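You operate a simulated robot arm through the tools that you are given. There is no shell and no other tool. Be economical: measure what you need, move in short steps, check, and stop when the job is done.

Carry out the task below with a simulated two-armed robot. There is one attempt and no reset: what you move stays moved.

JOB
Move the four white tags from the low rail to the high rail in flight order.
Fine: the flight board gives the times; the earliest goes at the beacon end.

The check looks at the end state, three seconds after you hand in, the way a careful person would. Anything else that was tipped, shoved, dropped, spilled or broken makes it a failure.

ROBOT AND FRAMES
Two 7-joint arms with fingered hands on one trunk, on a base that drives. Base frame: it is fixed to the floor where the robot stands at the start and does not move with it; the origin is under the middle of the robot, x ahead of it, y to its left, z up. Lengths are in m, angles in rad, forces in N, time in s.
The left shoulder is at the start at [0.071, 0.172, 1.302], the right one opposite. With the tool pointing down near the work surface each hand reaches from about 0.1 to 0.6 m from the robot's upright axis, wherever it stands, measured 20 degrees to its own side. Places, roughly: green keypad button [0.7, 0.5, 0.9]; high tag rail [1.2, 0.1, 1]; keypad knob [0.6, 0.7, 0.9]; orange keypad switch [0.7, 0.7, 0.9]; pier four button [0.7, 0.6, 0.9]; pier one button [0.8, 0.6, 0.9]; pier three button [0.8, 0.5, 0.9]; pier two button [0.8, 0.6, 0.9]; pink tag [0.75, 1, 0.25]; red keypad button [0.7, 0.6, 0.9]; release button [0.9, -0.1, 0.9]; scanner button [0.8, 0.4, 0.9]; white tag [0.75, 1.25, 0.25]. Payload 5 kg a hand.
Tool frame (each hand has its own): the origin (TCP) lies between the finger pads and is the grasp point; the fingertips stand 0.043 m ahead of it; z points along the fingers, y is the line along which they close. Largest opening 0.144 m; the body of the gripper starts 0.05 m behind the TCP. The gripper is a hand of 5 fingers: y runs from the thumb to the fingers, the wrist lies at [-0.021, -0.124, -0.221] in the tool frame, and closing takes about 1.5 s.
Orientation is that of the tool frame in the base frame, as a unit quaternion [w, x, y, z]. With the fingers straight down and the wrist toward the robot, the tool's x, y and z point along [0, 1, 0], [1, 0, 0] and [0, 0, -1] of the base frame.

CONTROLS
- The arms move only by the tool move_arm. It takes "left_moves", "right_moves" or both (then of equal length, played together; a hand with none holds still); each is a list that holds one entry, the list of rows, each a list of 7 numbers: the finger opening in m, from 0 to 0.144, then the shift along the tool's x, y, z in m, then the turn, a rotation vector about the tool's x, y, z in rad. In form: [[[fingers, tx, ty, tz, rx, ry, rz], ...]]. A call has 1 to 8 rows; each row shifts and turns the commanded pose from where the row before left it, along the tool's axes as they then stand. Rows are played at 5 a second. More than 0.05 m and 0.15 rad between two rows, or a gripper value outside its range, and nothing of the call is played. Where a pose cannot be reached the arm comes as near as it can. A force on the tool above 50 N (or 10 N above the force at the start of the call, whichever is more), or a blocked arm, ends the call early, and 0.2 s more pass. Each finger travels about 0.045 m/s and halts on what it meets, pressing with about 30 N; the grip force reading is that of the motor and also rises with nothing between the fingers. The clock runs only during rows and for 0.2 s after the last one: add rows that do not move to give the fingers time. It gives the time, the measured TCP pose, the force on the tool (base axes), the opening and the grip force at its end, in the units of the frame above (readings bear some noise), with the torque about the TCP (base axes, N m) and any sound that the robot's microphone picked up.
- Cameras (640 x 400 px; columns grow to the right, rows downward): "scene" is now at [0.147, 0.0256, 1.5516]; the picture's right is [0.30, -0.96, -0.00], its down [-0.39, -0.12, -0.91] and it looks along [0.87, 0.27, -0.40] (base axes); focal length 249 px, centre (320, 200). "left" rides on the left gripper at [-0.086, -0.109, -0.168] in its tool frame; the picture's right is [-0.80, -0.28, 0.53], its down [0.54, -0.73, 0.42] and it looks along [0.27, 0.63, 0.73] (tool axes); focal length 275 px, centre (320, 200). "right" rides on the right gripper at [0.086, -0.108, -0.168] in its tool frame; the picture's right is [-0.80, 0.28, -0.53], its down [-0.54, -0.73, 0.42] and it looks along [-0.27, 0.63, 0.73] (tool axes); focal length 275 px, centre (320, 200). There is no depth. A picture from a camera that has moved, and an enlarged one, comes with that camera's place and axes in the base frame and with its lens. The place of the scene camera against the robot may be out by one fixed shift of up to 0.018 m in any direction.
- camera(camera): a new picture of that camera. The clock stands still meanwhile.
- raise_lower(by): slides the trunk up (or, below 0, down) by that many m; the arms and the scene camera ride with it, the base frame stays. It gives what a move gives, with no picture.
- drive_base(legs): drives the robot by 1 to 6 legs, each [ahead, left, turn to the left] in m, m and rad, along the robot's own axes; the way and the turn of a leg run together, so that a leg with both is an arc; at most 1.5 m and 3.142 rad a leg. The arms and the cameras ride along, it lands a little off, and it stops where it bumps. It gives what a move gives.
- grasp_type(shape, hand): the hand has 5 fingers and takes this shape, open, in about a second: jaw (thumb against the fingers, like two jaws); tri (thumb and two fingers); tip (a fingertip pinch); poke (one finger out to press); point (the index stretched); flat (the hand flat); cup (the hand cupped); fist (a fist). The gripper value then closes the fingers along that shape, each until it touches; the sizes above hold for jaw. It gives what a move gives, with no picture.
- pan_tilt(pan, tilt): turns the head with the scene camera to pan (to the left, within 1.501 rad either way) and tilt (down, from -0.506 to 1.204), counted from straight ahead of the robot. It gives what a move gives.
- inspect(camera, box): a new picture of the part [left, top, right, bottom] of that camera's present view, enlarged. The clock stands still meanwhile.
- job_done(): hands the job in; it is judged then, once.

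Go step by step. Nothing tells you exact positions but the pictures and the camera data: compare them with the known pose of the tool, close in by small moves and look again before you grip or let go. The budget is 120 turns and 108 pictures, counting those below and the enlarged ones. Unless the task says otherwise, let go and move clear before handing in, and close with one line.

The tools are called as name(argument=value, ...) on one line, values as JSON. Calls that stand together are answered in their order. move_arm: Moves the arms, as the interface text tells. Its arguments: {"type":"object","properties":{"left_moves":{"type":"array","items":{"type":"array","items":{"type":"array","items":{"type":"number"}}}},"right_moves":{"type":"array","items":{"type":"array","items":{"type":"array","items":{"type":"number"}}}}},"required":[]} The other tools are called the same way: raise_lower (by) slides the trunk up or down; grasp_type (shape, hand) gives the hand a shape; drive_base (legs) drives the base; pan_tilt (pan, tilt) turns the head that bears the scene camera; camera (camera) takes a picture; inspect (camera, box) takes an enlarged picture of a part of a camera's view; job_done () hands the job in.

At the start:

```text
t: 0.0
left_position: [0.7747, 0.3084, 1.2949]
left_tool_rot: [-0.001, 0.707, 0.707, 0.0]
left_contact_force: [-0.3, 0.3, 0.4]
left_ft_torque: [0.01, -0.01, -0.01]
left_gripper_width: 0.1437
left_finger_force: 0.0
left_shape: jaw
right_position: [0.8043, -0.2126, 1.2864]
right_tool_rot: [0.0, 0.708, 0.706, 0.0]
right_contact_force: [0.4, -1.1, 0.4]
right_ft_torque: [0.01, 0.02, 0.01]
right_gripper_width: 0.1434
right_finger_force: 0.1
right_shape: jaw
trunk travel left (down, up): [-0.4, 0.54]
robot x, y, heading: [0.0025, 0.0015, 0.0]
head pan, tilt: [0.3, 0.415]
```

scene: 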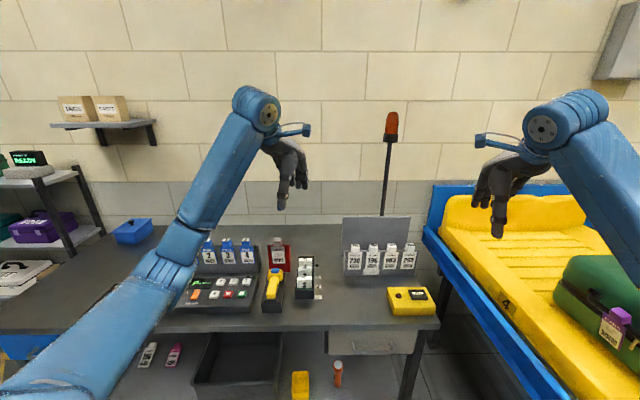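
right: 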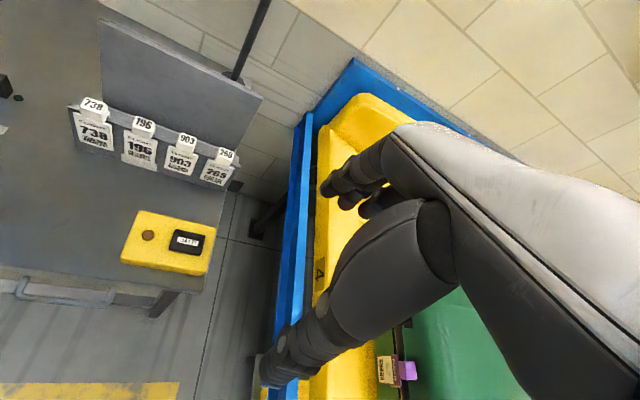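
left: 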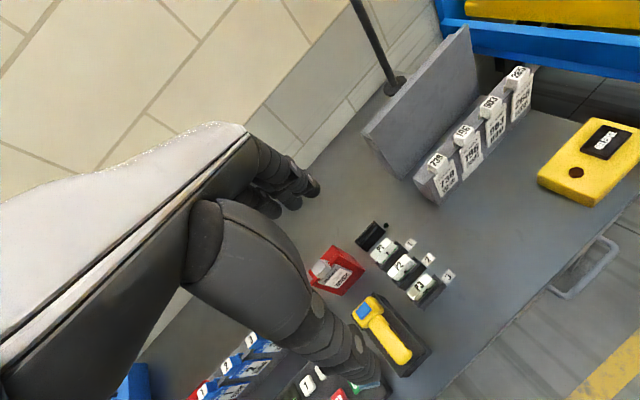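

I see four white tags (738, 196, 903, 265) on the low rail in front of a grey panel, with the beacon behind it. Next I look closer at them and find the flight board.

inspect(camera="scene", box=[320, 200, 450, 290])

inspect(camera="scene", box=[0, 80, 160, 260])

pan_tilt(pan=-0.5, tilt=0.1)

camera(camera="scene")

```text
4.44 times, centred on (385, 245) of scene
camera zoom: at [0.147, 0.0256, 1.5516], right [0.3, -0.96, 0.0], down [-0.39, -0.12, -0.91], along [0.87, 0.27, -0.4], focal length 1107 px, centre (31, 0)
```

zoom: 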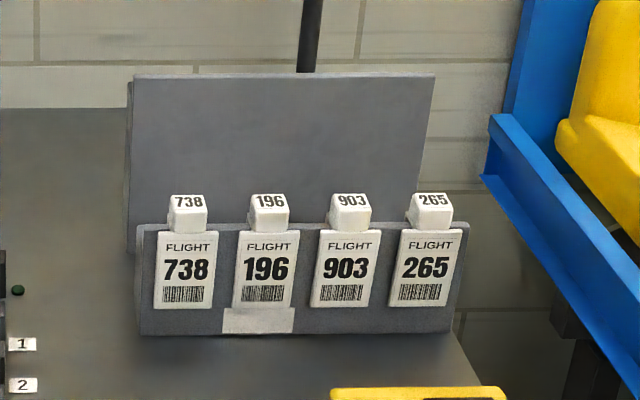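

```text
2.22 times, centred on (80, 170) of scene
camera zoom: at [0.147, 0.0256, 1.5516], right [0.3, -0.96, 0.0], down [-0.39, -0.12, -0.91], along [0.87, 0.27, -0.4], focal length 554 px, centre (853, 267)
```

zoom: 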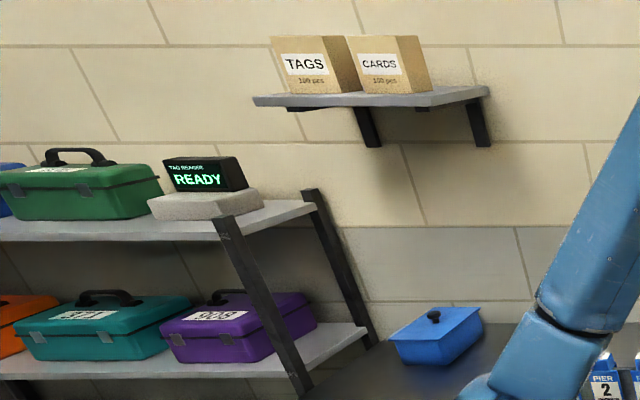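

```text
t: 1.1
left_position: [0.7741, 0.3081, 1.2949]
left_tool_rot: [-0.001, 0.707, 0.707, -0.001]
left_contact_force: [0.6, -1.0, 0.2]
left_ft_torque: [-0.01, -0.04, -0.02]
left_gripper_width: 0.1435
left_finger_force: 0.0
left_shape: jaw
right_position: [0.804, -0.213, 1.2861]
right_tool_rot: [0.0, 0.707, 0.707, 0.0]
right_contact_force: [-0.3, -0.2, 0.0]
right_ft_torque: [0.01, 0.01, 0.0]
right_gripper_width: 0.1435
right_finger_force: 0.0
right_shape: jaw
trunk travel left (down, up): [-0.4, 0.54]
robot x, y, heading: [-0.0016, -0.0003, 0.002]
head pan, tilt: [-0.499, 0.099]
```

```text
102 pictures are left
camera scene: at [0.1395, -0.0457, 1.581], right [-0.48, -0.88, 0.0], down [-0.09, 0.05, -0.99], along [0.87, -0.48, -0.1], focal length 249 px, centre (320, 200)
```

scene: 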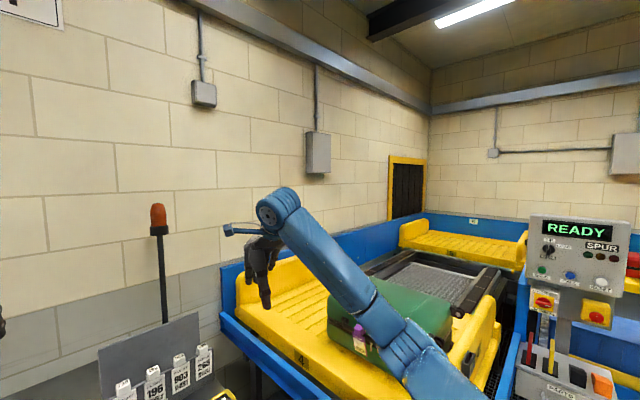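

Something is on the wall at the top left, probably the flight board. I look up and to the left.

pan_tilt(pan=0.2, tilt=-0.3)

camera(camera="scene")

```text
t: 2.2
left_position: [0.775, 0.3066, 1.2957]
left_tool_rot: [0.0, 0.707, 0.707, -0.001]
left_contact_force: [0.3, -0.6, 0.4]
left_ft_torque: [0.0, -0.01, -0.02]
left_gripper_width: 0.1434
left_finger_force: 0.1
left_shape: jaw
right_position: [0.8044, -0.2134, 1.2864]
right_tool_rot: [-0.001, 0.707, 0.707, 0.0]
right_contact_force: [-0.1, 0.1, 0.0]
right_ft_torque: [-0.01, 0.01, 0.01]
right_gripper_width: 0.1434
right_finger_force: 0.1
right_shape: jaw
trunk travel left (down, up): [-0.4, 0.54]
robot x, y, heading: [0.0016, 0.0014, 0.004]
head pan, tilt: [0.201, -0.3]
```

```text
101 pictures are left
camera scene: at [0.1357, 0.0139, 1.6155], right [0.2, -0.98, 0.0], down [0.29, 0.06, -0.96], along [0.94, 0.19, 0.29], focal length 249 px, centre (320, 200)
```

scene: 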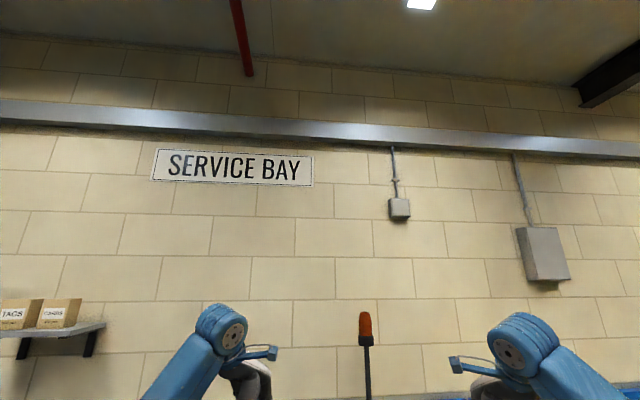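

That is only a sign. I look to the far left and far right.

pan_tilt(pan=1.4, tilt=0.1)

camera(camera="scene")

pan_tilt(pan=-1.45, tilt=0.1)

camera(camera="scene")

```text
t: 3.6
left_position: [0.773, 0.3069, 1.2947]
left_tool_rot: [-0.001, 0.707, 0.707, -0.001]
left_contact_force: [0.8, 0.2, -0.8]
left_ft_torque: [-0.02, 0.01, -0.01]
left_gripper_width: 0.1436
left_finger_force: 0.0
left_shape: jaw
right_position: [0.8045, -0.2129, 1.2867]
right_tool_rot: [0.0, 0.707, 0.707, 0.0]
right_contact_force: [-0.5, 0.4, -0.7]
right_ft_torque: [0.02, -0.02, 0.02]
right_gripper_width: 0.1434
right_finger_force: 0.0
right_shape: jaw
trunk travel left (down, up): [-0.4, 0.54]
robot x, y, heading: [0.0013, -0.0018, 0.001]
head pan, tilt: [1.4, 0.099]
```

```text
100 pictures are left
camera scene: at [0.0744, 0.089, 1.5811], right [0.99, -0.17, 0.0], down [-0.02, -0.1, -1.0], along [0.17, 0.98, -0.1], focal length 249 px, centre (320, 200)
```

scene: 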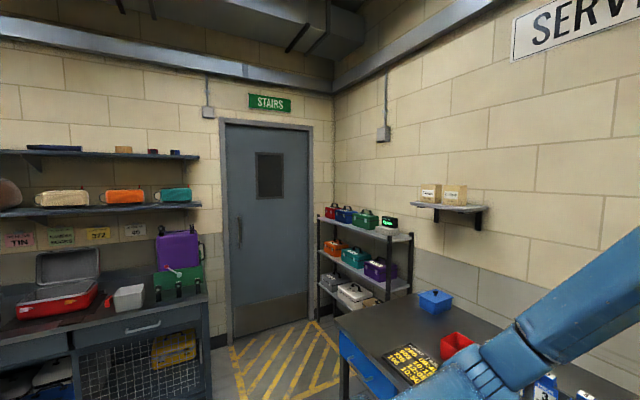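

```text
t: 6.1
left_position: [0.7736, 0.3071, 1.2952]
left_tool_rot: [0.0, 0.707, 0.707, -0.001]
left_contact_force: [-0.5, 0.5, 0.7]
left_ft_torque: [0.02, -0.01, 0.02]
left_gripper_width: 0.1434
left_finger_force: 0.0
left_shape: jaw
right_position: [0.8037, -0.2134, 1.2865]
right_tool_rot: [0.0, 0.707, 0.708, -0.001]
right_contact_force: [0.0, 0.7, -0.4]
right_ft_torque: [0.04, -0.01, 0.0]
right_gripper_width: 0.1437
right_finger_force: 0.2
right_shape: jaw
trunk travel left (down, up): [-0.4, 0.54]
robot x, y, heading: [-0.0026, -0.0019, -0.0]
head pan, tilt: [-1.45, 0.099]
```

```text
99 pictures are left
camera scene: at [0.0697, -0.093, 1.581], right [-0.99, -0.12, 0.0], down [-0.01, 0.1, -1.0], along [0.12, -0.99, -0.1], focal length 249 px, centre (320, 200)
```

scene: 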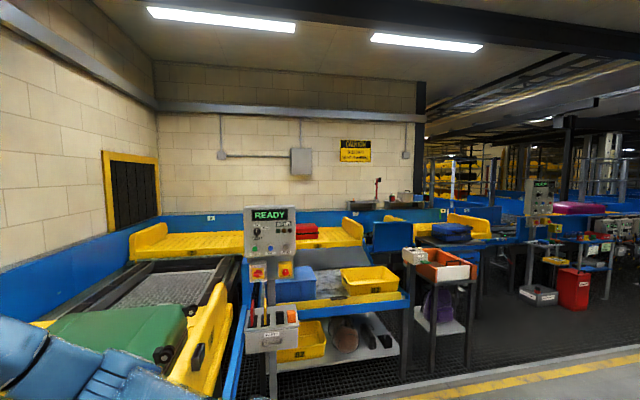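

A black board with yellow text lies on the left end of the table, the likely flight board. I look at it from above.

pan_tilt(pan=1.0, tilt=0.5)

camera(camera="scene")

```text
t: 8.3
left_position: [0.7734, 0.3085, 1.2954]
left_tool_rot: [-0.001, 0.707, 0.707, 0.0]
left_contact_force: [-1.1, 0.6, 0.5]
left_ft_torque: [-0.01, -0.01, 0.0]
left_gripper_width: 0.1436
left_finger_force: 0.0
left_shape: jaw
right_position: [0.8037, -0.213, 1.2858]
right_tool_rot: [0.0, 0.707, 0.707, -0.001]
right_contact_force: [-0.7, -0.1, -0.3]
right_ft_torque: [0.01, -0.01, -0.03]
right_gripper_width: 0.1436
right_finger_force: 0.1
right_shape: jaw
trunk travel left (down, up): [-0.4, 0.54]
robot x, y, heading: [0.0001, 0.0021, 0.001]
head pan, tilt: [1.0, 0.499]
```

```text
98 pictures are left
camera scene: at [0.1078, 0.0749, 1.544], right [0.84, -0.54, 0.0], down [-0.26, -0.4, -0.88], along [0.47, 0.74, -0.48], focal length 249 px, centre (320, 200)
```

scene: 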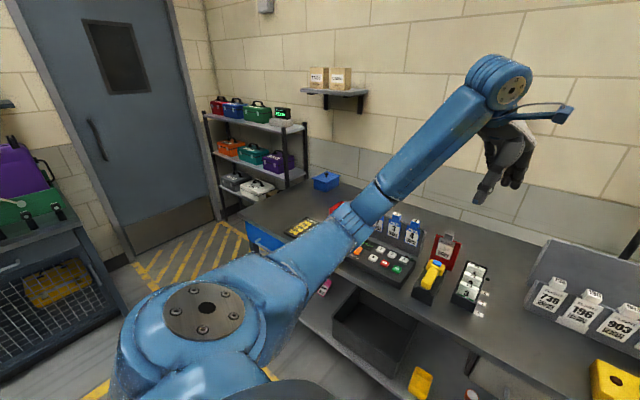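

inspect(camera="scene", box=[270, 205, 334, 245])

pan_tilt(pan=1.4, tilt=0.4)

camera(camera="scene")

```text
10.00 times, centred on (302, 225) of scene
camera zoom: at [0.1078, 0.0749, 1.544], right [0.84, -0.54, 0.0], down [-0.26, -0.4, -0.88], along [0.47, 0.74, -0.48], focal length 2491 px, centre (500, -50)
```

zoom: 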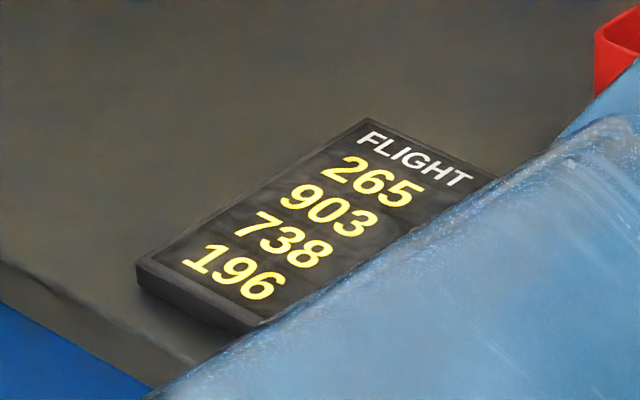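

```text
t: 9.2
left_position: [0.774, 0.3075, 1.2947]
left_tool_rot: [0.0, 0.707, 0.707, -0.001]
left_contact_force: [0.7, -0.2, -0.5]
left_ft_torque: [0.0, 0.02, -0.01]
left_gripper_width: 0.1437
left_finger_force: 0.0
left_shape: jaw
right_position: [0.8045, -0.2132, 1.2863]
right_tool_rot: [0.0, 0.707, 0.707, 0.001]
right_contact_force: [0.5, -0.3, 0.1]
right_ft_torque: [0.01, -0.02, 0.0]
right_gripper_width: 0.1436
right_finger_force: 0.1
right_shape: jaw
trunk travel left (down, up): [-0.4, 0.54]
robot x, y, heading: [-0.0024, -0.0017, 0.002]
head pan, tilt: [1.4, 0.4]
```

```text
96 pictures are left
camera scene: at [0.0745, 0.0896, 1.5531], right [0.99, -0.17, 0.0], down [-0.07, -0.38, -0.92], along [0.16, 0.91, -0.39], focal length 249 px, centre (320, 200)
```

scene: 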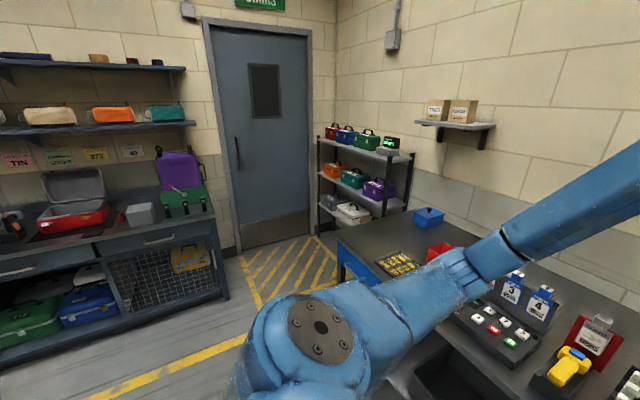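

inspect(camera="scene", box=[368, 242, 432, 282])

```text
10.00 times, centred on (400, 262) of scene
camera zoom: at [0.0745, 0.0896, 1.5531], right [0.99, -0.17, 0.0], down [-0.07, -0.38, -0.92], along [0.16, 0.91, -0.39], focal length 2491 px, centre (-480, -420)
```

zoom: 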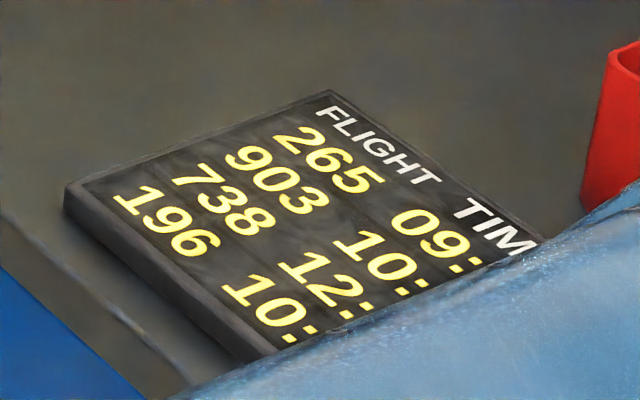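

The order needs the minutes for 903 and 196; the arm hides them. I turn the robot a bit right so the board comes clear of the arm.

drive_base(legs=[[0, 0, -0.35]])

pan_tilt(pan=1.5, tilt=0.45)

camera(camera="scene")

```text
t: 10.7
left_position: [0.8325, 0.0241, 1.2958]
left_tool_rot: [-0.001, 0.82, 0.573, 0.0]
left_contact_force: [-0.1, 0.2, 0.5]
left_ft_torque: [-0.01, 0.01, -0.04]
left_gripper_width: 0.1439
left_finger_force: 0.1
left_shape: jaw
right_position: [0.6829, -0.4764, 1.2864]
right_tool_rot: [0.0, 0.82, 0.573, -0.001]
right_contact_force: [0.6, 0.0, -0.2]
right_ft_torque: [-0.02, -0.02, 0.02]
right_gripper_width: 0.1437
right_finger_force: 0.0
right_shape: jaw
trunk travel left (down, up): [-0.4, 0.54]
robot x, y, heading: [0.0035, -0.0017, -0.348]
head pan, tilt: [1.4, 0.4]
```

```text
t: 11.4
left_position: [0.8327, 0.0228, 1.295]
left_tool_rot: [0.0, 0.819, 0.573, -0.001]
left_contact_force: [0.1, 0.5, 0.4]
left_ft_torque: [0.02, -0.02, -0.02]
left_gripper_width: 0.1437
left_finger_force: 0.2
left_shape: jaw
right_position: [0.6821, -0.4758, 1.2856]
right_tool_rot: [0.001, 0.82, 0.573, 0.0]
right_contact_force: [-0.1, 1.4, -0.2]
right_ft_torque: [-0.01, 0.01, 0.0]
right_gripper_width: 0.1437
right_finger_force: 0.0
right_shape: jaw
trunk travel left (down, up): [-0.4, 0.54]
robot x, y, heading: [0.0012, 0.0004, -0.35]
head pan, tilt: [1.499, 0.45]
```

```text
94 pictures are left
camera scene: at [0.0932, 0.0645, 1.5485], right [0.91, -0.41, 0.0], down [-0.18, -0.4, -0.9], along [0.37, 0.82, -0.43], focal length 249 px, centre (320, 200)
```

scene: 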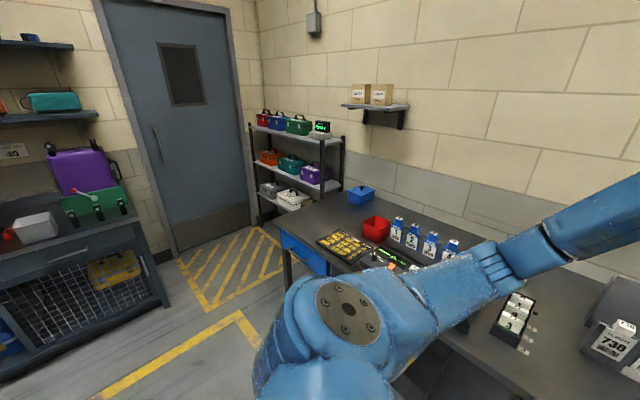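

inspect(camera="scene", box=[312, 225, 376, 265])

pan_tilt(pan=0.3, tilt=0.6)

camera(camera="scene")

```text
10.00 times, centred on (344, 245) of scene
camera zoom: at [0.0932, 0.0645, 1.5485], right [0.91, -0.41, 0.0], down [-0.18, -0.4, -0.9], along [0.37, 0.82, -0.43], focal length 2491 px, centre (80, -250)
```

zoom: 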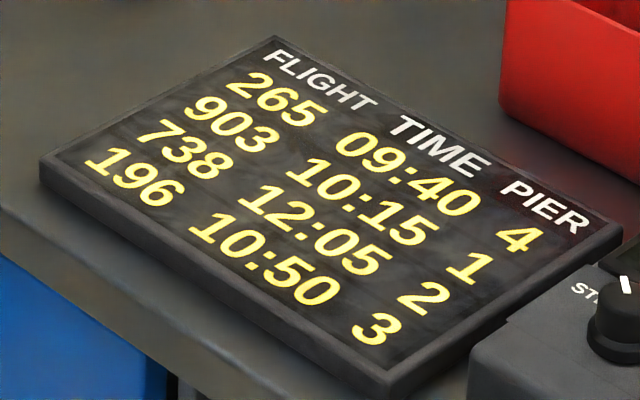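

```text
t: 12.8
left_position: [0.8324, 0.023, 1.2945]
left_tool_rot: [-0.001, 0.82, 0.572, -0.001]
left_contact_force: [-0.4, 0.2, 0.4]
left_ft_torque: [0.01, 0.04, -0.02]
left_gripper_width: 0.1437
left_finger_force: 0.1
left_shape: jaw
right_position: [0.682, -0.4778, 1.2861]
right_tool_rot: [0.001, 0.819, 0.573, 0.0]
right_contact_force: [-0.2, -0.7, -0.5]
right_ft_torque: [0.0, -0.03, -0.04]
right_gripper_width: 0.1438
right_finger_force: 0.0
right_shape: jaw
trunk travel left (down, up): [-0.4, 0.54]
robot x, y, heading: [0.0039, 0.0016, -0.351]
head pan, tilt: [0.3, 0.6]
```

```text
92 pictures are left
camera scene: at [0.1439, -0.0233, 1.5349], right [-0.05, -1.0, 0.0], down [-0.56, 0.03, -0.82], along [0.82, -0.04, -0.57], focal length 249 px, centre (320, 200)
```

scene: 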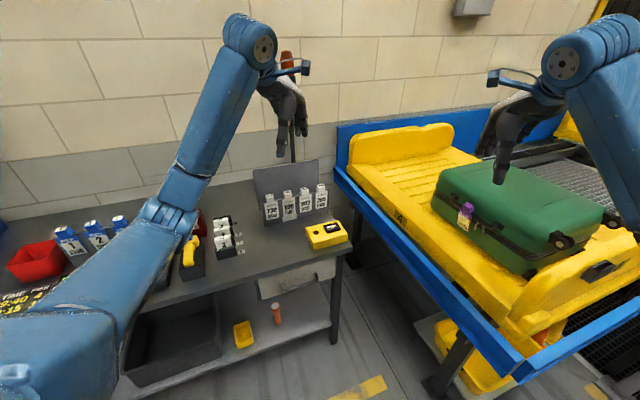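

The board gives 265 (09:40), 903 (10:15), 196 (10:50), 738 (12:05). Now I look at the rails from the hand cameras to find which end is the beacon's.

camera(camera="left")

inspect(camera="scene", box=[230, 140, 358, 220])

```text
91 pictures are left
camera left: at [0.7004, -0.021, 1.4616], right [-0.54, -0.65, -0.53], down [-0.5, 0.76, -0.42], along [0.68, 0.04, -0.73], focal length 275 px, centre (320, 200)
```

left: 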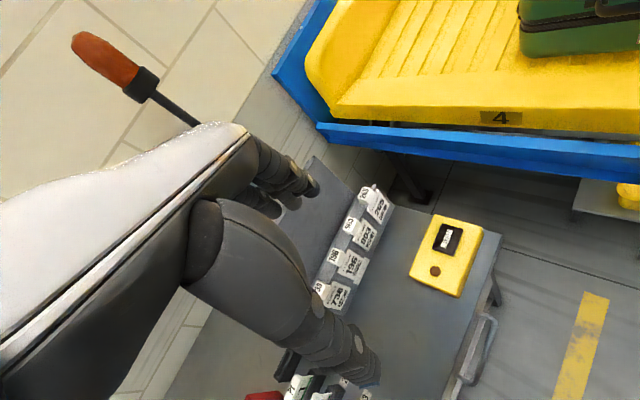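

```text
5.00 times, centred on (294, 180) of scene
camera zoom: at [0.1439, -0.0233, 1.5349], right [-0.05, -1.0, 0.0], down [-0.56, 0.03, -0.82], along [0.82, -0.04, -0.57], focal length 1246 px, centre (450, 300)
```

zoom: 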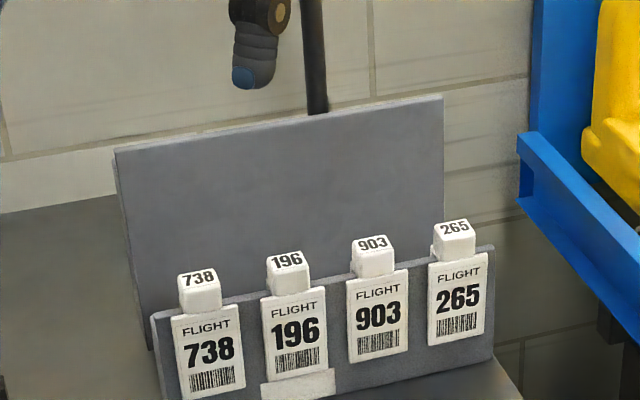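

Ends: the stem stands behind the panel nearer its right end (−y), where 265 hangs now; rail and bench are yawed about 0.3 rad. I pull both hands back, then turn and drive up to the bench.

move_arm(left_moves=[[[0.144, 0, -0.045, 0, 0, 0, 0], [0.144, 0, -0.045, 0, 0, 0, 0], [0.144, 0, -0.045, 0, 0, 0, 0], [0.144, 0, -0.045, 0, 0, 0, 0], [0.144, 0, -0.045, 0, 0, 0, 0], [0.144, 0, -0.045, 0, 0, 0, 0]]], right_moves=[[[0.144, 0, -0.02, 0, 0, 0, 0], [0.144, 0, -0.02, 0, 0, 0, 0], [0.144, 0, -0.02, 0, 0, 0, 0], [0.144, 0, -0.02, 0, 0, 0, 0], [0.144, 0, -0.02, 0, 0, 0, 0], [0.144, 0, -0.02, 0, 0, 0, 0]]])

drive_base(legs=[[0, 0, 0.645], [0.3, -0.05, 0]])

camera(camera="right")

pan_tilt(pan=-0.2, tilt=0.6)

camera(camera="scene")

```text
t: 14.2
left_position: [0.5759, 0.1128, 1.295]
left_tool_rot: [0.0, 0.82, 0.573, 0.0]
left_contact_force: [-1.9, 0.3, 0.6]
left_ft_torque: [-0.01, -0.08, 0.02]
left_gripper_width: 0.1437
left_finger_force: 0.1
left_shape: jaw
right_position: [0.5671, -0.4338, 1.2898]
right_tool_rot: [0.001, 0.82, 0.573, 0.001]
right_contact_force: [-0.6, -0.4, -0.7]
right_ft_torque: [-0.04, -0.05, -0.04]
right_gripper_width: 0.1438
right_finger_force: 0.1
right_shape: jaw
trunk travel left (down, up): [-0.4, 0.54]
robot x, y, heading: [-0.0008, -0.004, -0.352]
head pan, tilt: [0.3, 0.6]
```

```text
t: 18.0
left_position: [0.699, 0.4836, 1.295]
left_tool_rot: [-0.001, 0.594, 0.804, 0.0]
left_contact_force: [0.5, 0.0, -0.3]
left_ft_torque: [0.0, -0.02, -0.01]
left_gripper_width: 0.144
left_finger_force: 0.1
left_shape: jaw
right_position: [1.0222, 0.0408, 1.2896]
right_tool_rot: [0.0, 0.594, 0.804, 0.0]
right_contact_force: [0.7, -0.1, 0.9]
right_ft_torque: [0.02, -0.03, 0.0]
right_gripper_width: 0.1438
right_finger_force: 0.0
right_shape: jaw
trunk travel left (down, up): [-0.4, 0.54]
robot x, y, heading: [0.3123, 0.0421, 0.299]
head pan, tilt: [0.3, 0.6]
```

```text
89 pictures are left
camera right: at [0.8932, 0.0931, 1.4552], right [0.5, -0.68, 0.53], down [-0.53, -0.73, -0.42], along [0.68, -0.07, -0.73], focal length 275 px, centre (320, 200)
```

right: 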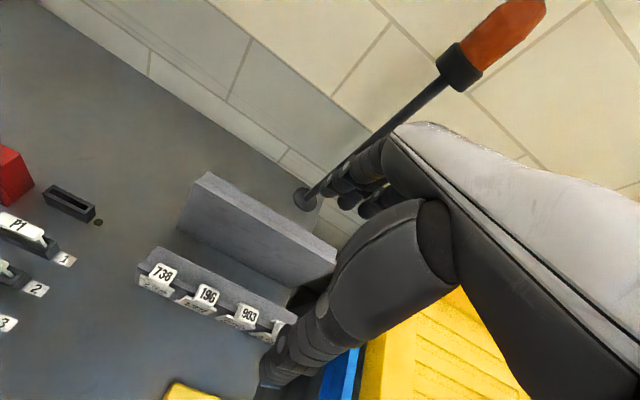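

```text
t: 18.9
left_position: [0.6989, 0.4857, 1.2944]
left_tool_rot: [0.001, 0.593, 0.805, 0.0]
left_contact_force: [-0.5, -0.5, 0.9]
left_ft_torque: [0.01, 0.03, 0.03]
left_gripper_width: 0.1441
left_finger_force: 0.1
left_shape: jaw
right_position: [1.0228, 0.0438, 1.2878]
right_tool_rot: [0.0, 0.595, 0.804, 0.0]
right_contact_force: [-0.4, 0.2, -0.7]
right_ft_torque: [-0.01, -0.03, 0.0]
right_gripper_width: 0.1438
right_finger_force: 0.0
right_shape: jaw
trunk travel left (down, up): [-0.4, 0.54]
robot x, y, heading: [0.307, 0.0443, 0.296]
head pan, tilt: [-0.201, 0.6]
```

```text
88 pictures are left
camera scene: at [0.4508, 0.0655, 1.5349], right [0.1, -1.0, 0.0], down [-0.56, -0.06, -0.83], along [0.82, 0.08, -0.56], focal length 249 px, centre (320, 200)
```

scene: 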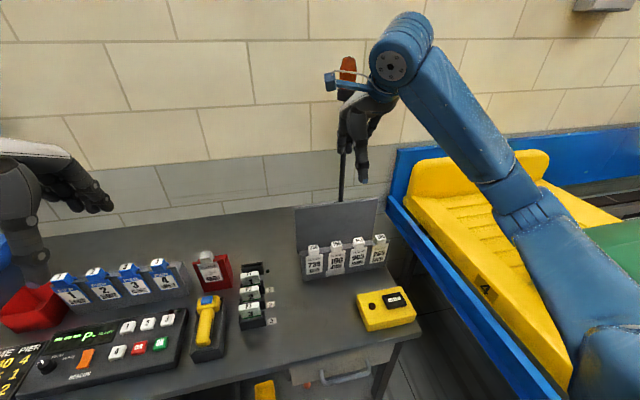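

The right camera confirms the beacon foot lies towards the right (−y) end. I zoom on tags and rails for the cap geometry.

inspect(camera="right", box=[120, 160, 344, 300])

inspect(camera="scene", box=[284, 190, 412, 280])

```text
2.86 times, centred on (232, 230) of right
camera zoom: at [0.8937, 0.0931, 1.455], right [0.51, -0.68, 0.53], down [-0.53, -0.73, -0.42], along [0.68, -0.07, -0.73], focal length 786 px, centre (571, 114)
```

zoom: 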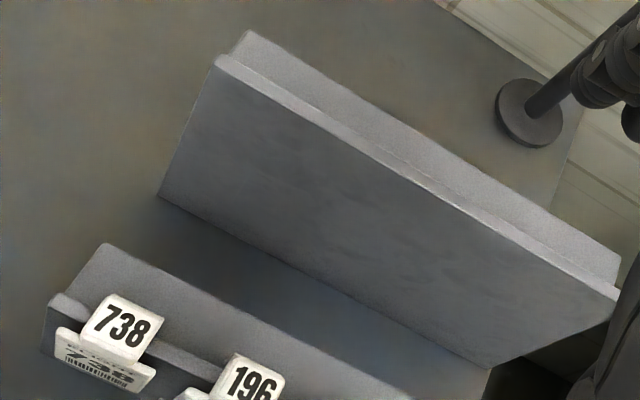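

```text
4.44 times, centred on (348, 235) of scene
camera zoom: at [0.4508, 0.0655, 1.5349], right [0.1, -1.0, 0.0], down [-0.56, -0.06, -0.83], along [0.82, 0.08, -0.56], focal length 1107 px, centre (196, 44)
```

zoom: 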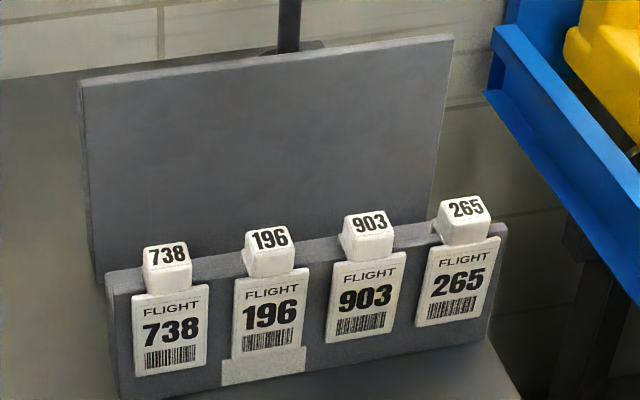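

Each rail seems to have a front lip with a step behind. I bring the right hand camera lower and left for a closer look at the tag caps.

move_arm(right_moves=[[[0.144, 0.03, 0, 0.035, 0, 0, 0], [0.144, 0.03, 0, 0.035, 0, 0, 0], [0.144, 0.03, 0, 0.035, 0, 0, 0], [0.144, 0.03, 0, 0.035, 0, 0, 0], [0.144, 0.03, 0, 0, 0, 0, 0]]])

camera(camera="right")

```text
t: 20.1
left_position: [0.7, 0.4853, 1.2946]
left_tool_rot: [0.001, 0.594, 0.805, -0.001]
left_contact_force: [0.1, 0.7, 0.2]
left_ft_torque: [-0.03, 0.0, 0.03]
left_gripper_width: 0.1439
left_finger_force: 0.0
left_shape: jaw
right_position: [0.9809, 0.1873, 1.1462]
right_tool_rot: [0.0, 0.595, 0.804, -0.001]
right_contact_force: [-0.1, 0.0, -0.2]
right_ft_torque: [-0.05, -0.03, -0.01]
right_gripper_width: 0.1437
right_finger_force: 0.1
right_shape: jaw
trunk travel left (down, up): [-0.4, 0.54]
robot x, y, heading: [0.3057, 0.048, 0.293]
head pan, tilt: [-0.201, 0.6]
```

```text
85 pictures are left
camera right: at [0.851, 0.2394, 1.3137], right [0.5, -0.68, 0.54], down [-0.53, -0.73, -0.42], along [0.68, -0.07, -0.73], focal length 275 px, centre (320, 200)
```

right: 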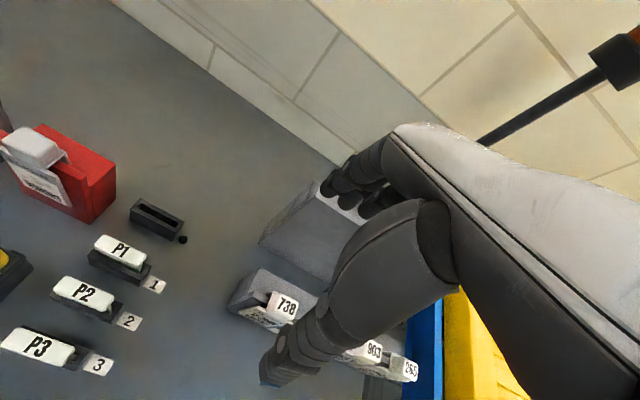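

inspect(camera="right", box=[215, 175, 375, 335])

inspect(camera="right", box=[330, 320, 430, 400])

```text
2.50 times, centred on (295, 255) of right
camera zoom: at [0.851, 0.2394, 1.3137], right [0.5, -0.68, 0.54], down [-0.53, -0.73, -0.42], along [0.68, -0.07, -0.73], focal length 688 px, centre (382, 62)
```

zoom: 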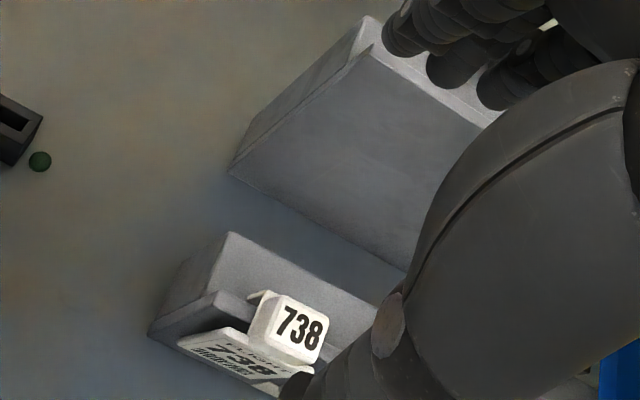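

```text
5.00 times, centred on (380, 360) of right
camera zoom: at [0.851, 0.2394, 1.3137], right [0.5, -0.68, 0.54], down [-0.53, -0.73, -0.42], along [0.68, -0.07, -0.73], focal length 1376 px, centre (20, -600)
```

zoom: 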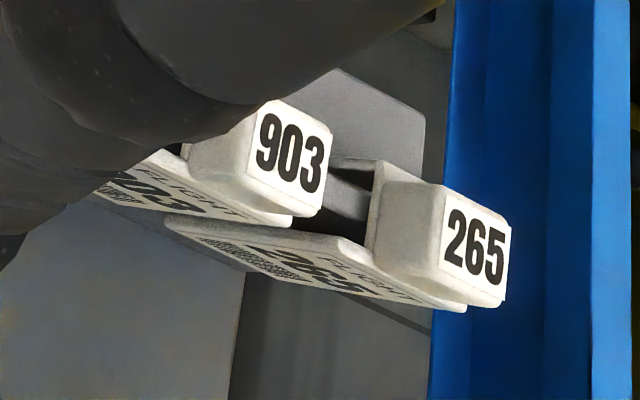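

The caps are about 0.035 m wide at 0.075 m spacing (738 near [1.004, 0.139, 0.967], 265 near [1.070, −0.076, 0.974]); the high panel's top is near z 1.06, 0.11 m behind. I need the cross-section of the rails, so I zoom more.

inspect(camera="scene", box=[290, 190, 338, 220])

inspect(camera="right", box=[225, 255, 305, 335])

inspect(camera="scene", box=[360, 220, 408, 250])

```text
13.33 times, centred on (314, 205) of scene
camera zoom: at [0.4506, 0.0673, 1.5349], right [0.1, -1.0, 0.0], down [-0.56, -0.06, -0.83], along [0.82, 0.08, -0.56], focal length 3322 px, centre (400, 133)
```

zoom: 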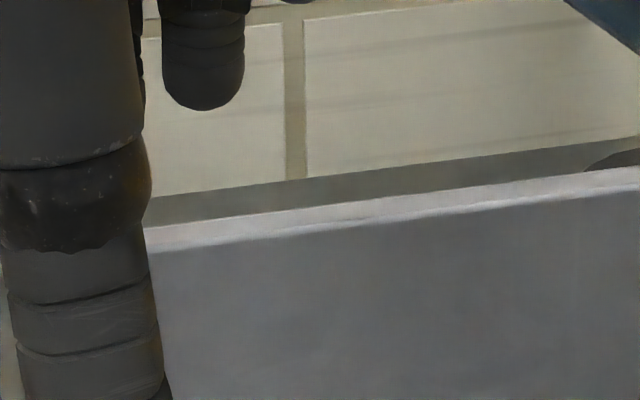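

```text
5.00 times, centred on (265, 295) of right
camera zoom: at [0.851, 0.2394, 1.3137], right [0.5, -0.68, 0.54], down [-0.53, -0.73, -0.42], along [0.68, -0.07, -0.73], focal length 1376 px, centre (595, -275)
```

zoom: 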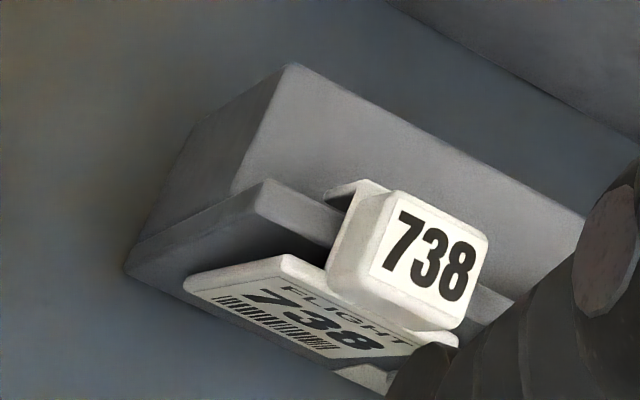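

```text
13.33 times, centred on (384, 235) of scene
camera zoom: at [0.4506, 0.0673, 1.5349], right [0.1, -1.0, 0.0], down [-0.56, -0.06, -0.83], along [0.82, 0.08, -0.56], focal length 3322 px, centre (-533, -267)
```

zoom: 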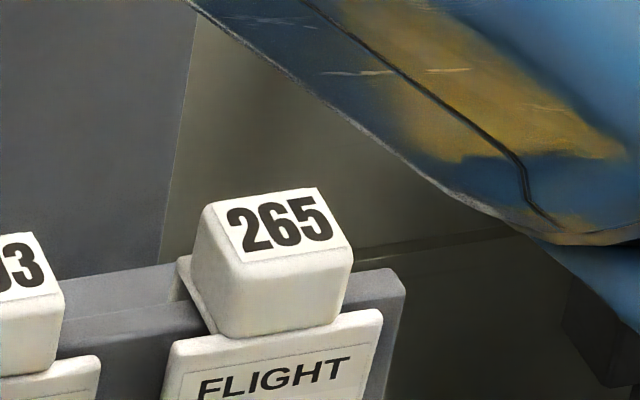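

The tags are blocks standing over a front lip with a hook behind it, so I'll pinch the cap block front/back from above with just the fingertips. First I lift, drive 6 cm nearer, and shape the right hand as tri.

move_arm(right_moves=[[[0.144, -0.03, 0, -0.04, 0, 0, 0], [0.144, -0.03, 0, -0.04, 0, 0, 0], [0.144, -0.03, 0, -0.02, 0, 0, 0]]])

drive_base(legs=[[0.06, 0, 0]])

grasp_type(shape="tri", hand="right")

camera(camera="right")

camera(camera="scene")

```text
t: 20.9
left_position: [0.7, 0.4821, 1.2945]
left_tool_rot: [-0.001, 0.594, 0.805, 0.0]
left_contact_force: [-0.7, 0.0, 0.6]
left_ft_torque: [0.01, -0.01, -0.02]
left_gripper_width: 0.1441
left_finger_force: 0.0
left_shape: jaw
right_position: [1.0077, 0.0999, 1.2481]
right_tool_rot: [0.0, 0.594, 0.804, 0.001]
right_contact_force: [-0.7, 0.8, -0.9]
right_ft_torque: [0.07, 0.01, -0.01]
right_gripper_width: 0.1439
right_finger_force: 0.1
right_shape: jaw
trunk travel left (down, up): [-0.4, 0.54]
robot x, y, heading: [0.3084, 0.0463, 0.298]
head pan, tilt: [-0.201, 0.6]
```

```text
t: 21.9
left_position: [0.75, 0.5001, 1.2978]
left_tool_rot: [0.001, 0.594, 0.805, 0.001]
left_contact_force: [-1.2, -0.2, -0.2]
left_ft_torque: [0.07, -0.07, 0.02]
left_gripper_width: 0.1439
left_finger_force: 0.0
left_shape: jaw
right_position: [1.0575, 0.1175, 1.2505]
right_tool_rot: [0.001, 0.594, 0.804, 0.002]
right_contact_force: [-0.1, 0.2, -0.1]
right_ft_torque: [0.02, -0.08, 0.0]
right_gripper_width: 0.1438
right_finger_force: 0.1
right_shape: jaw
trunk travel left (down, up): [-0.4, 0.54]
robot x, y, heading: [0.361, 0.0588, 0.298]
head pan, tilt: [-0.201, 0.6]
```

```text
t: 22.8
left_position: [0.7546, 0.501, 1.2943]
left_tool_rot: [0.0, 0.594, 0.804, 0.0]
left_contact_force: [-0.3, 0.1, -0.3]
left_ft_torque: [0.01, 0.01, -0.01]
left_gripper_width: 0.1442
left_finger_force: 0.1
left_shape: jaw
right_position: [1.0614, 0.1184, 1.2487]
right_tool_rot: [-0.001, 0.595, 0.804, -0.001]
right_contact_force: [0.2, -0.6, -0.2]
right_ft_torque: [-0.01, 0.06, -0.01]
right_gripper_width: 0.1439
right_finger_force: 0.0
right_shape: tri
trunk travel left (down, up): [-0.4, 0.54]
robot x, y, heading: [0.3619, 0.0616, 0.298]
head pan, tilt: [-0.201, 0.6]
```

```text
79 pictures are left
camera right: at [0.9323, 0.1699, 1.4151], right [0.5, -0.68, 0.53], down [-0.53, -0.73, -0.42], along [0.68, -0.07, -0.73], focal length 275 px, centre (320, 200)
```

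right: 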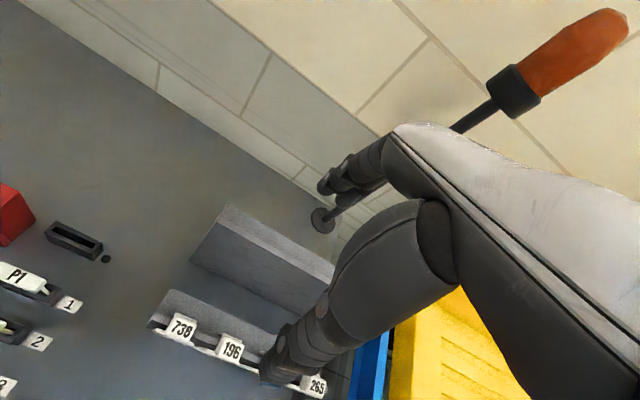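

```text
78 pictures are left
camera scene: at [0.506, 0.0823, 1.5348], right [0.1, -1.0, 0.0], down [-0.56, -0.05, -0.82], along [0.82, 0.08, -0.57], focal length 249 px, centre (320, 200)
```

scene: 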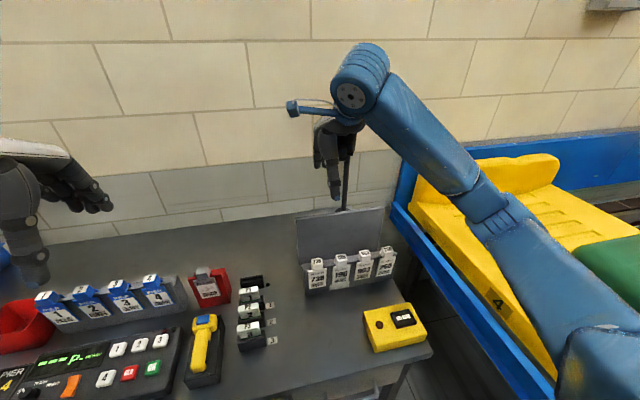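

I take enlarged views of the tags from both cameras for precise triangulation.

inspect(camera="scene", box=[290, 195, 402, 300])

inspect(camera="right", box=[140, 190, 350, 400])

```text
3.81 times, centred on (346, 248) of scene
camera zoom: at [0.506, 0.0823, 1.5348], right [0.1, -1.0, 0.0], down [-0.56, -0.05, -0.82], along [0.82, 0.08, -0.57], focal length 949 px, centre (221, 19)
```

zoom: 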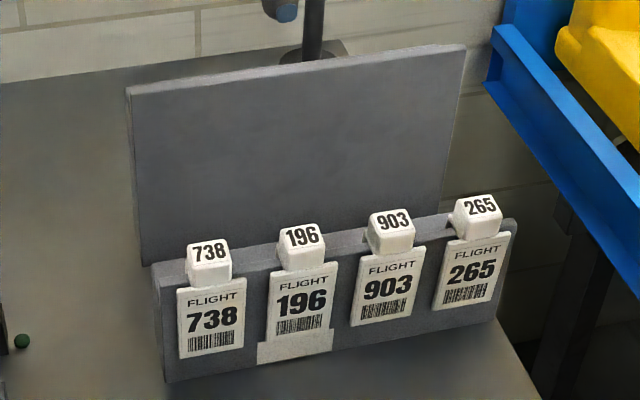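

```text
1.90 times, centred on (245, 295) of right
camera zoom: at [0.9323, 0.1699, 1.4151], right [0.5, -0.68, 0.53], down [-0.53, -0.73, -0.42], along [0.68, -0.07, -0.73], focal length 524 px, centre (463, 19)
```

zoom: 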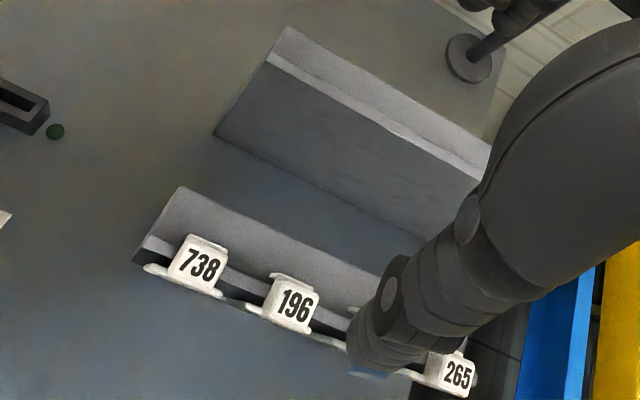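

Estimates: caps 738 (1.000, 0.143), 196 (1.024, 0.070), 903 (1.047, −0.002), 265 (1.070, −0.075), tops z≈0.97; the high lip is 0.119 ahead and 0.10 higher. I bring the right hand above 738 and check the fingertips.

move_arm(right_moves=[[[0.12, 0.014, -0.017, 0.04, 0, 0, 0], [0.1, 0.014, -0.017, 0.04, 0, 0, 0], [0.09, 0.0135, -0.0175, 0.04, 0, 0, 0], [0.08, 0, 0, 0.03, 0, 0, 0], [0.08, 0, 0, 0, 0, 0, 0], [0.08, 0, 0, 0, 0, 0, 0]]])

camera(camera="right")

inspect(camera="scene", box=[280, 155, 408, 275])

```text
t: 24.2
left_position: [0.754, 0.5015, 1.2942]
left_tool_rot: [0.0, 0.595, 0.804, 0.0]
left_contact_force: [-0.2, -0.3, 0.0]
left_ft_torque: [0.02, -0.02, -0.03]
left_gripper_width: 0.1439
left_finger_force: 0.0
left_shape: jaw
right_position: [1.0011, 0.145, 1.1008]
right_tool_rot: [0.0, 0.594, 0.804, 0.0]
right_contact_force: [0.4, -0.3, 0.2]
right_ft_torque: [0.02, 0.05, 0.03]
right_gripper_width: 0.0803
right_finger_force: 0.0
right_shape: tri
trunk travel left (down, up): [-0.4, 0.54]
robot x, y, heading: [0.3639, 0.0601, 0.3]
head pan, tilt: [-0.201, 0.6]
```

```text
75 pictures are left
camera right: at [0.8696, 0.1971, 1.2673], right [0.5, -0.68, 0.53], down [-0.53, -0.73, -0.42], along [0.68, -0.07, -0.73], focal length 275 px, centre (320, 200)
```

right: 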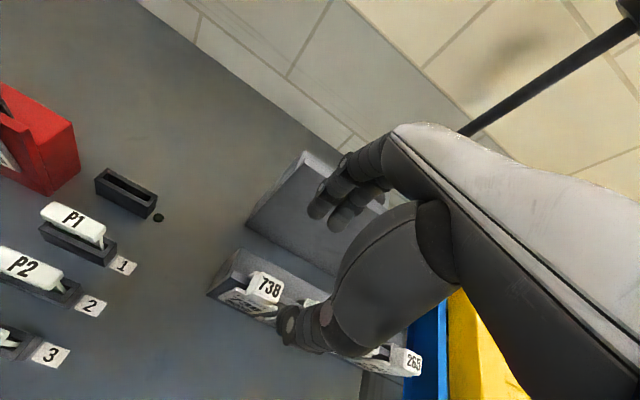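

```text
3.33 times, centred on (344, 215) of scene
camera zoom: at [0.5056, 0.0825, 1.5349], right [0.1, -1.0, 0.0], down [-0.56, -0.05, -0.82], along [0.82, 0.08, -0.57], focal length 830 px, centre (240, 150)
```

zoom: 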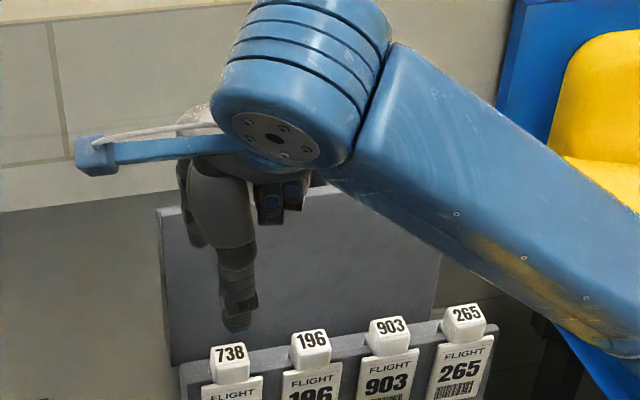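

The thumb is in front and two fingers behind, centred on the tag line. I go down 0.07 and look again.

move_arm(right_moves=[[[0.08, 0, 0, 0.035, 0, 0, 0], [0.08, 0, 0, 0.035, 0, 0, 0], [0.08, 0, 0, 0, 0, 0, 0]]])

inspect(camera="right", box=[200, 150, 440, 400])

inspect(camera="scene", box=[290, 190, 370, 270])

```text
t: 25.0
left_position: [0.7535, 0.5017, 1.2943]
left_tool_rot: [0.0, 0.594, 0.804, 0.0]
left_contact_force: [0.0, 0.1, -0.7]
left_ft_torque: [-0.03, -0.05, -0.01]
left_gripper_width: 0.144
left_finger_force: 0.1
left_shape: jaw
right_position: [0.9992, 0.141, 1.0288]
right_tool_rot: [0.0, 0.594, 0.804, 0.0]
right_contact_force: [-0.5, -0.2, -0.4]
right_ft_torque: [-0.03, -0.03, 0.0]
right_gripper_width: 0.0806
right_finger_force: 0.1
right_shape: tri
trunk travel left (down, up): [-0.4, 0.54]
robot x, y, heading: [0.3628, 0.0642, 0.297]
head pan, tilt: [-0.201, 0.6]
```

```text
1.60 times, centred on (320, 275) of right
camera zoom: at [0.8687, 0.1938, 1.1958], right [0.5, -0.68, 0.53], down [-0.53, -0.73, -0.42], along [0.68, -0.07, -0.73], focal length 440 px, centre (320, 80)
```

zoom: 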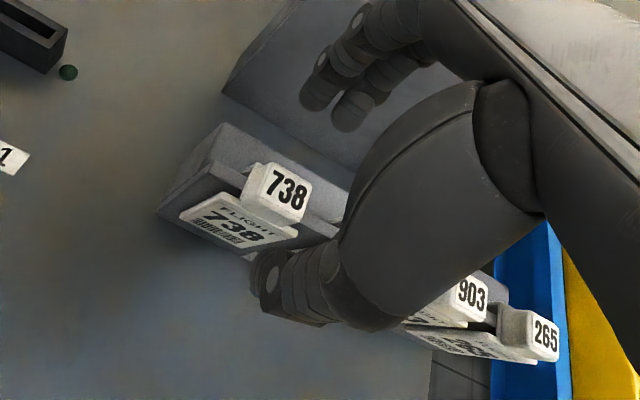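

```text
5.00 times, centred on (330, 230) of scene
camera zoom: at [0.5053, 0.0828, 1.5349], right [0.1, -1.0, 0.0], down [-0.56, -0.05, -0.82], along [0.82, 0.08, -0.57], focal length 1246 px, centre (270, 50)
```

zoom: 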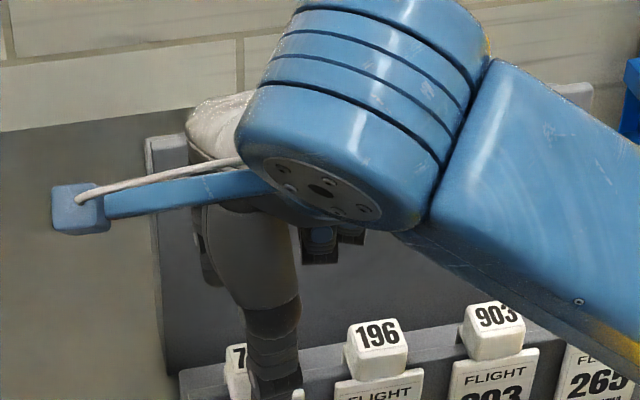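

By the right camera the cap sits about 4 mm nearer the robot than the pinch line, otherwise aligned. I correct, go down to z≈0.996, and look.

move_arm(right_moves=[[[0.08, 0, -0.004, 0.016, 0, 0, 0], [0.08, 0, 0, 0.016, 0, 0, 0], [0.07, 0, 0, 0, 0, 0, 0], [0.06, 0, 0, 0, 0, 0, 0], [0.06, 0, 0, 0, 0, 0, 0]]])

inspect(camera="right", box=[220, 170, 380, 330])

```text
t: 26.2
left_position: [0.7546, 0.5, 1.2941]
left_tool_rot: [0.0, 0.594, 0.805, 0.0]
left_contact_force: [-0.1, 0.0, -0.6]
left_ft_torque: [0.0, -0.01, 0.02]
left_gripper_width: 0.1438
left_finger_force: 0.0
left_shape: jaw
right_position: [0.9953, 0.141, 0.9974]
right_tool_rot: [0.0, 0.594, 0.804, 0.0]
right_contact_force: [0.8, -0.1, -0.1]
right_ft_torque: [0.02, 0.0, -0.02]
right_gripper_width: 0.0606
right_finger_force: 0.1
right_shape: tri
trunk travel left (down, up): [-0.4, 0.54]
robot x, y, heading: [0.3593, 0.0598, 0.299]
head pan, tilt: [-0.201, 0.6]
```

```text
2.50 times, centred on (300, 250) of right
camera zoom: at [0.8664, 0.192, 1.1643], right [0.5, -0.68, 0.53], down [-0.53, -0.73, -0.42], along [0.68, -0.07, -0.73], focal length 688 px, centre (370, 75)
```

zoom: 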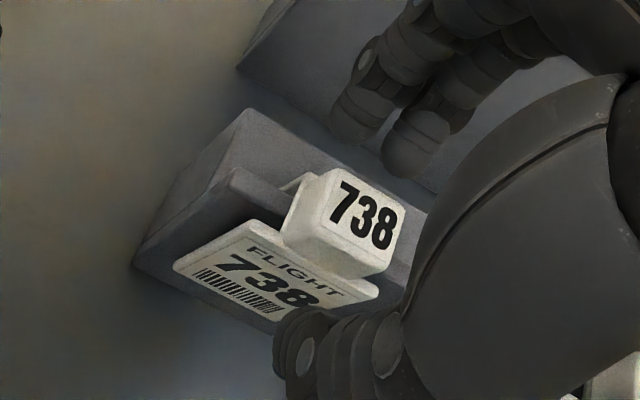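

The cap stands between thumb and two fingers. I close gently.

move_arm(right_moves=[[[0.05, 0, 0, 0, 0, 0, 0], [0.04, 0, 0, 0, 0, 0, 0], [0.03, 0, 0, 0, 0, 0, 0], [0.025, 0, 0, 0, 0, 0, 0], [0.02, 0, 0, 0, 0, 0, 0], [0.02, 0, 0, 0, 0, 0, 0]]])

inspect(camera="right", box=[220, 170, 380, 330])

```text
t: 27.6
left_position: [0.7535, 0.5012, 1.2953]
left_tool_rot: [0.0, 0.594, 0.804, 0.0]
left_contact_force: [-0.6, 0.0, -0.1]
left_ft_torque: [0.01, -0.02, 0.03]
left_gripper_width: 0.1439
left_finger_force: 0.1
left_shape: jaw
right_position: [0.9951, 0.1406, 0.9986]
right_tool_rot: [0.0, 0.594, 0.804, -0.001]
right_contact_force: [-0.3, 0.4, -0.8]
right_ft_torque: [0.01, -0.04, 0.0]
right_gripper_width: 0.0213
right_finger_force: 29.6
right_shape: tri
trunk travel left (down, up): [-0.4, 0.54]
robot x, y, heading: [0.3639, 0.0588, 0.298]
head pan, tilt: [-0.201, 0.6]
```

```text
2.50 times, centred on (300, 250) of right
camera zoom: at [0.8664, 0.1919, 1.1643], right [0.5, -0.68, 0.53], down [-0.53, -0.73, -0.42], along [0.68, -0.07, -0.73], focal length 688 px, centre (370, 75)
```

zoom: 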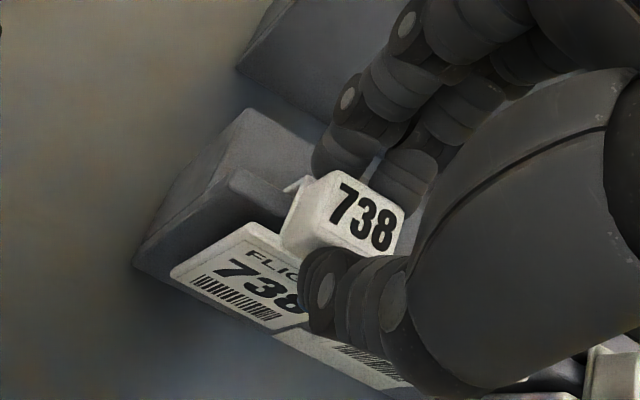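

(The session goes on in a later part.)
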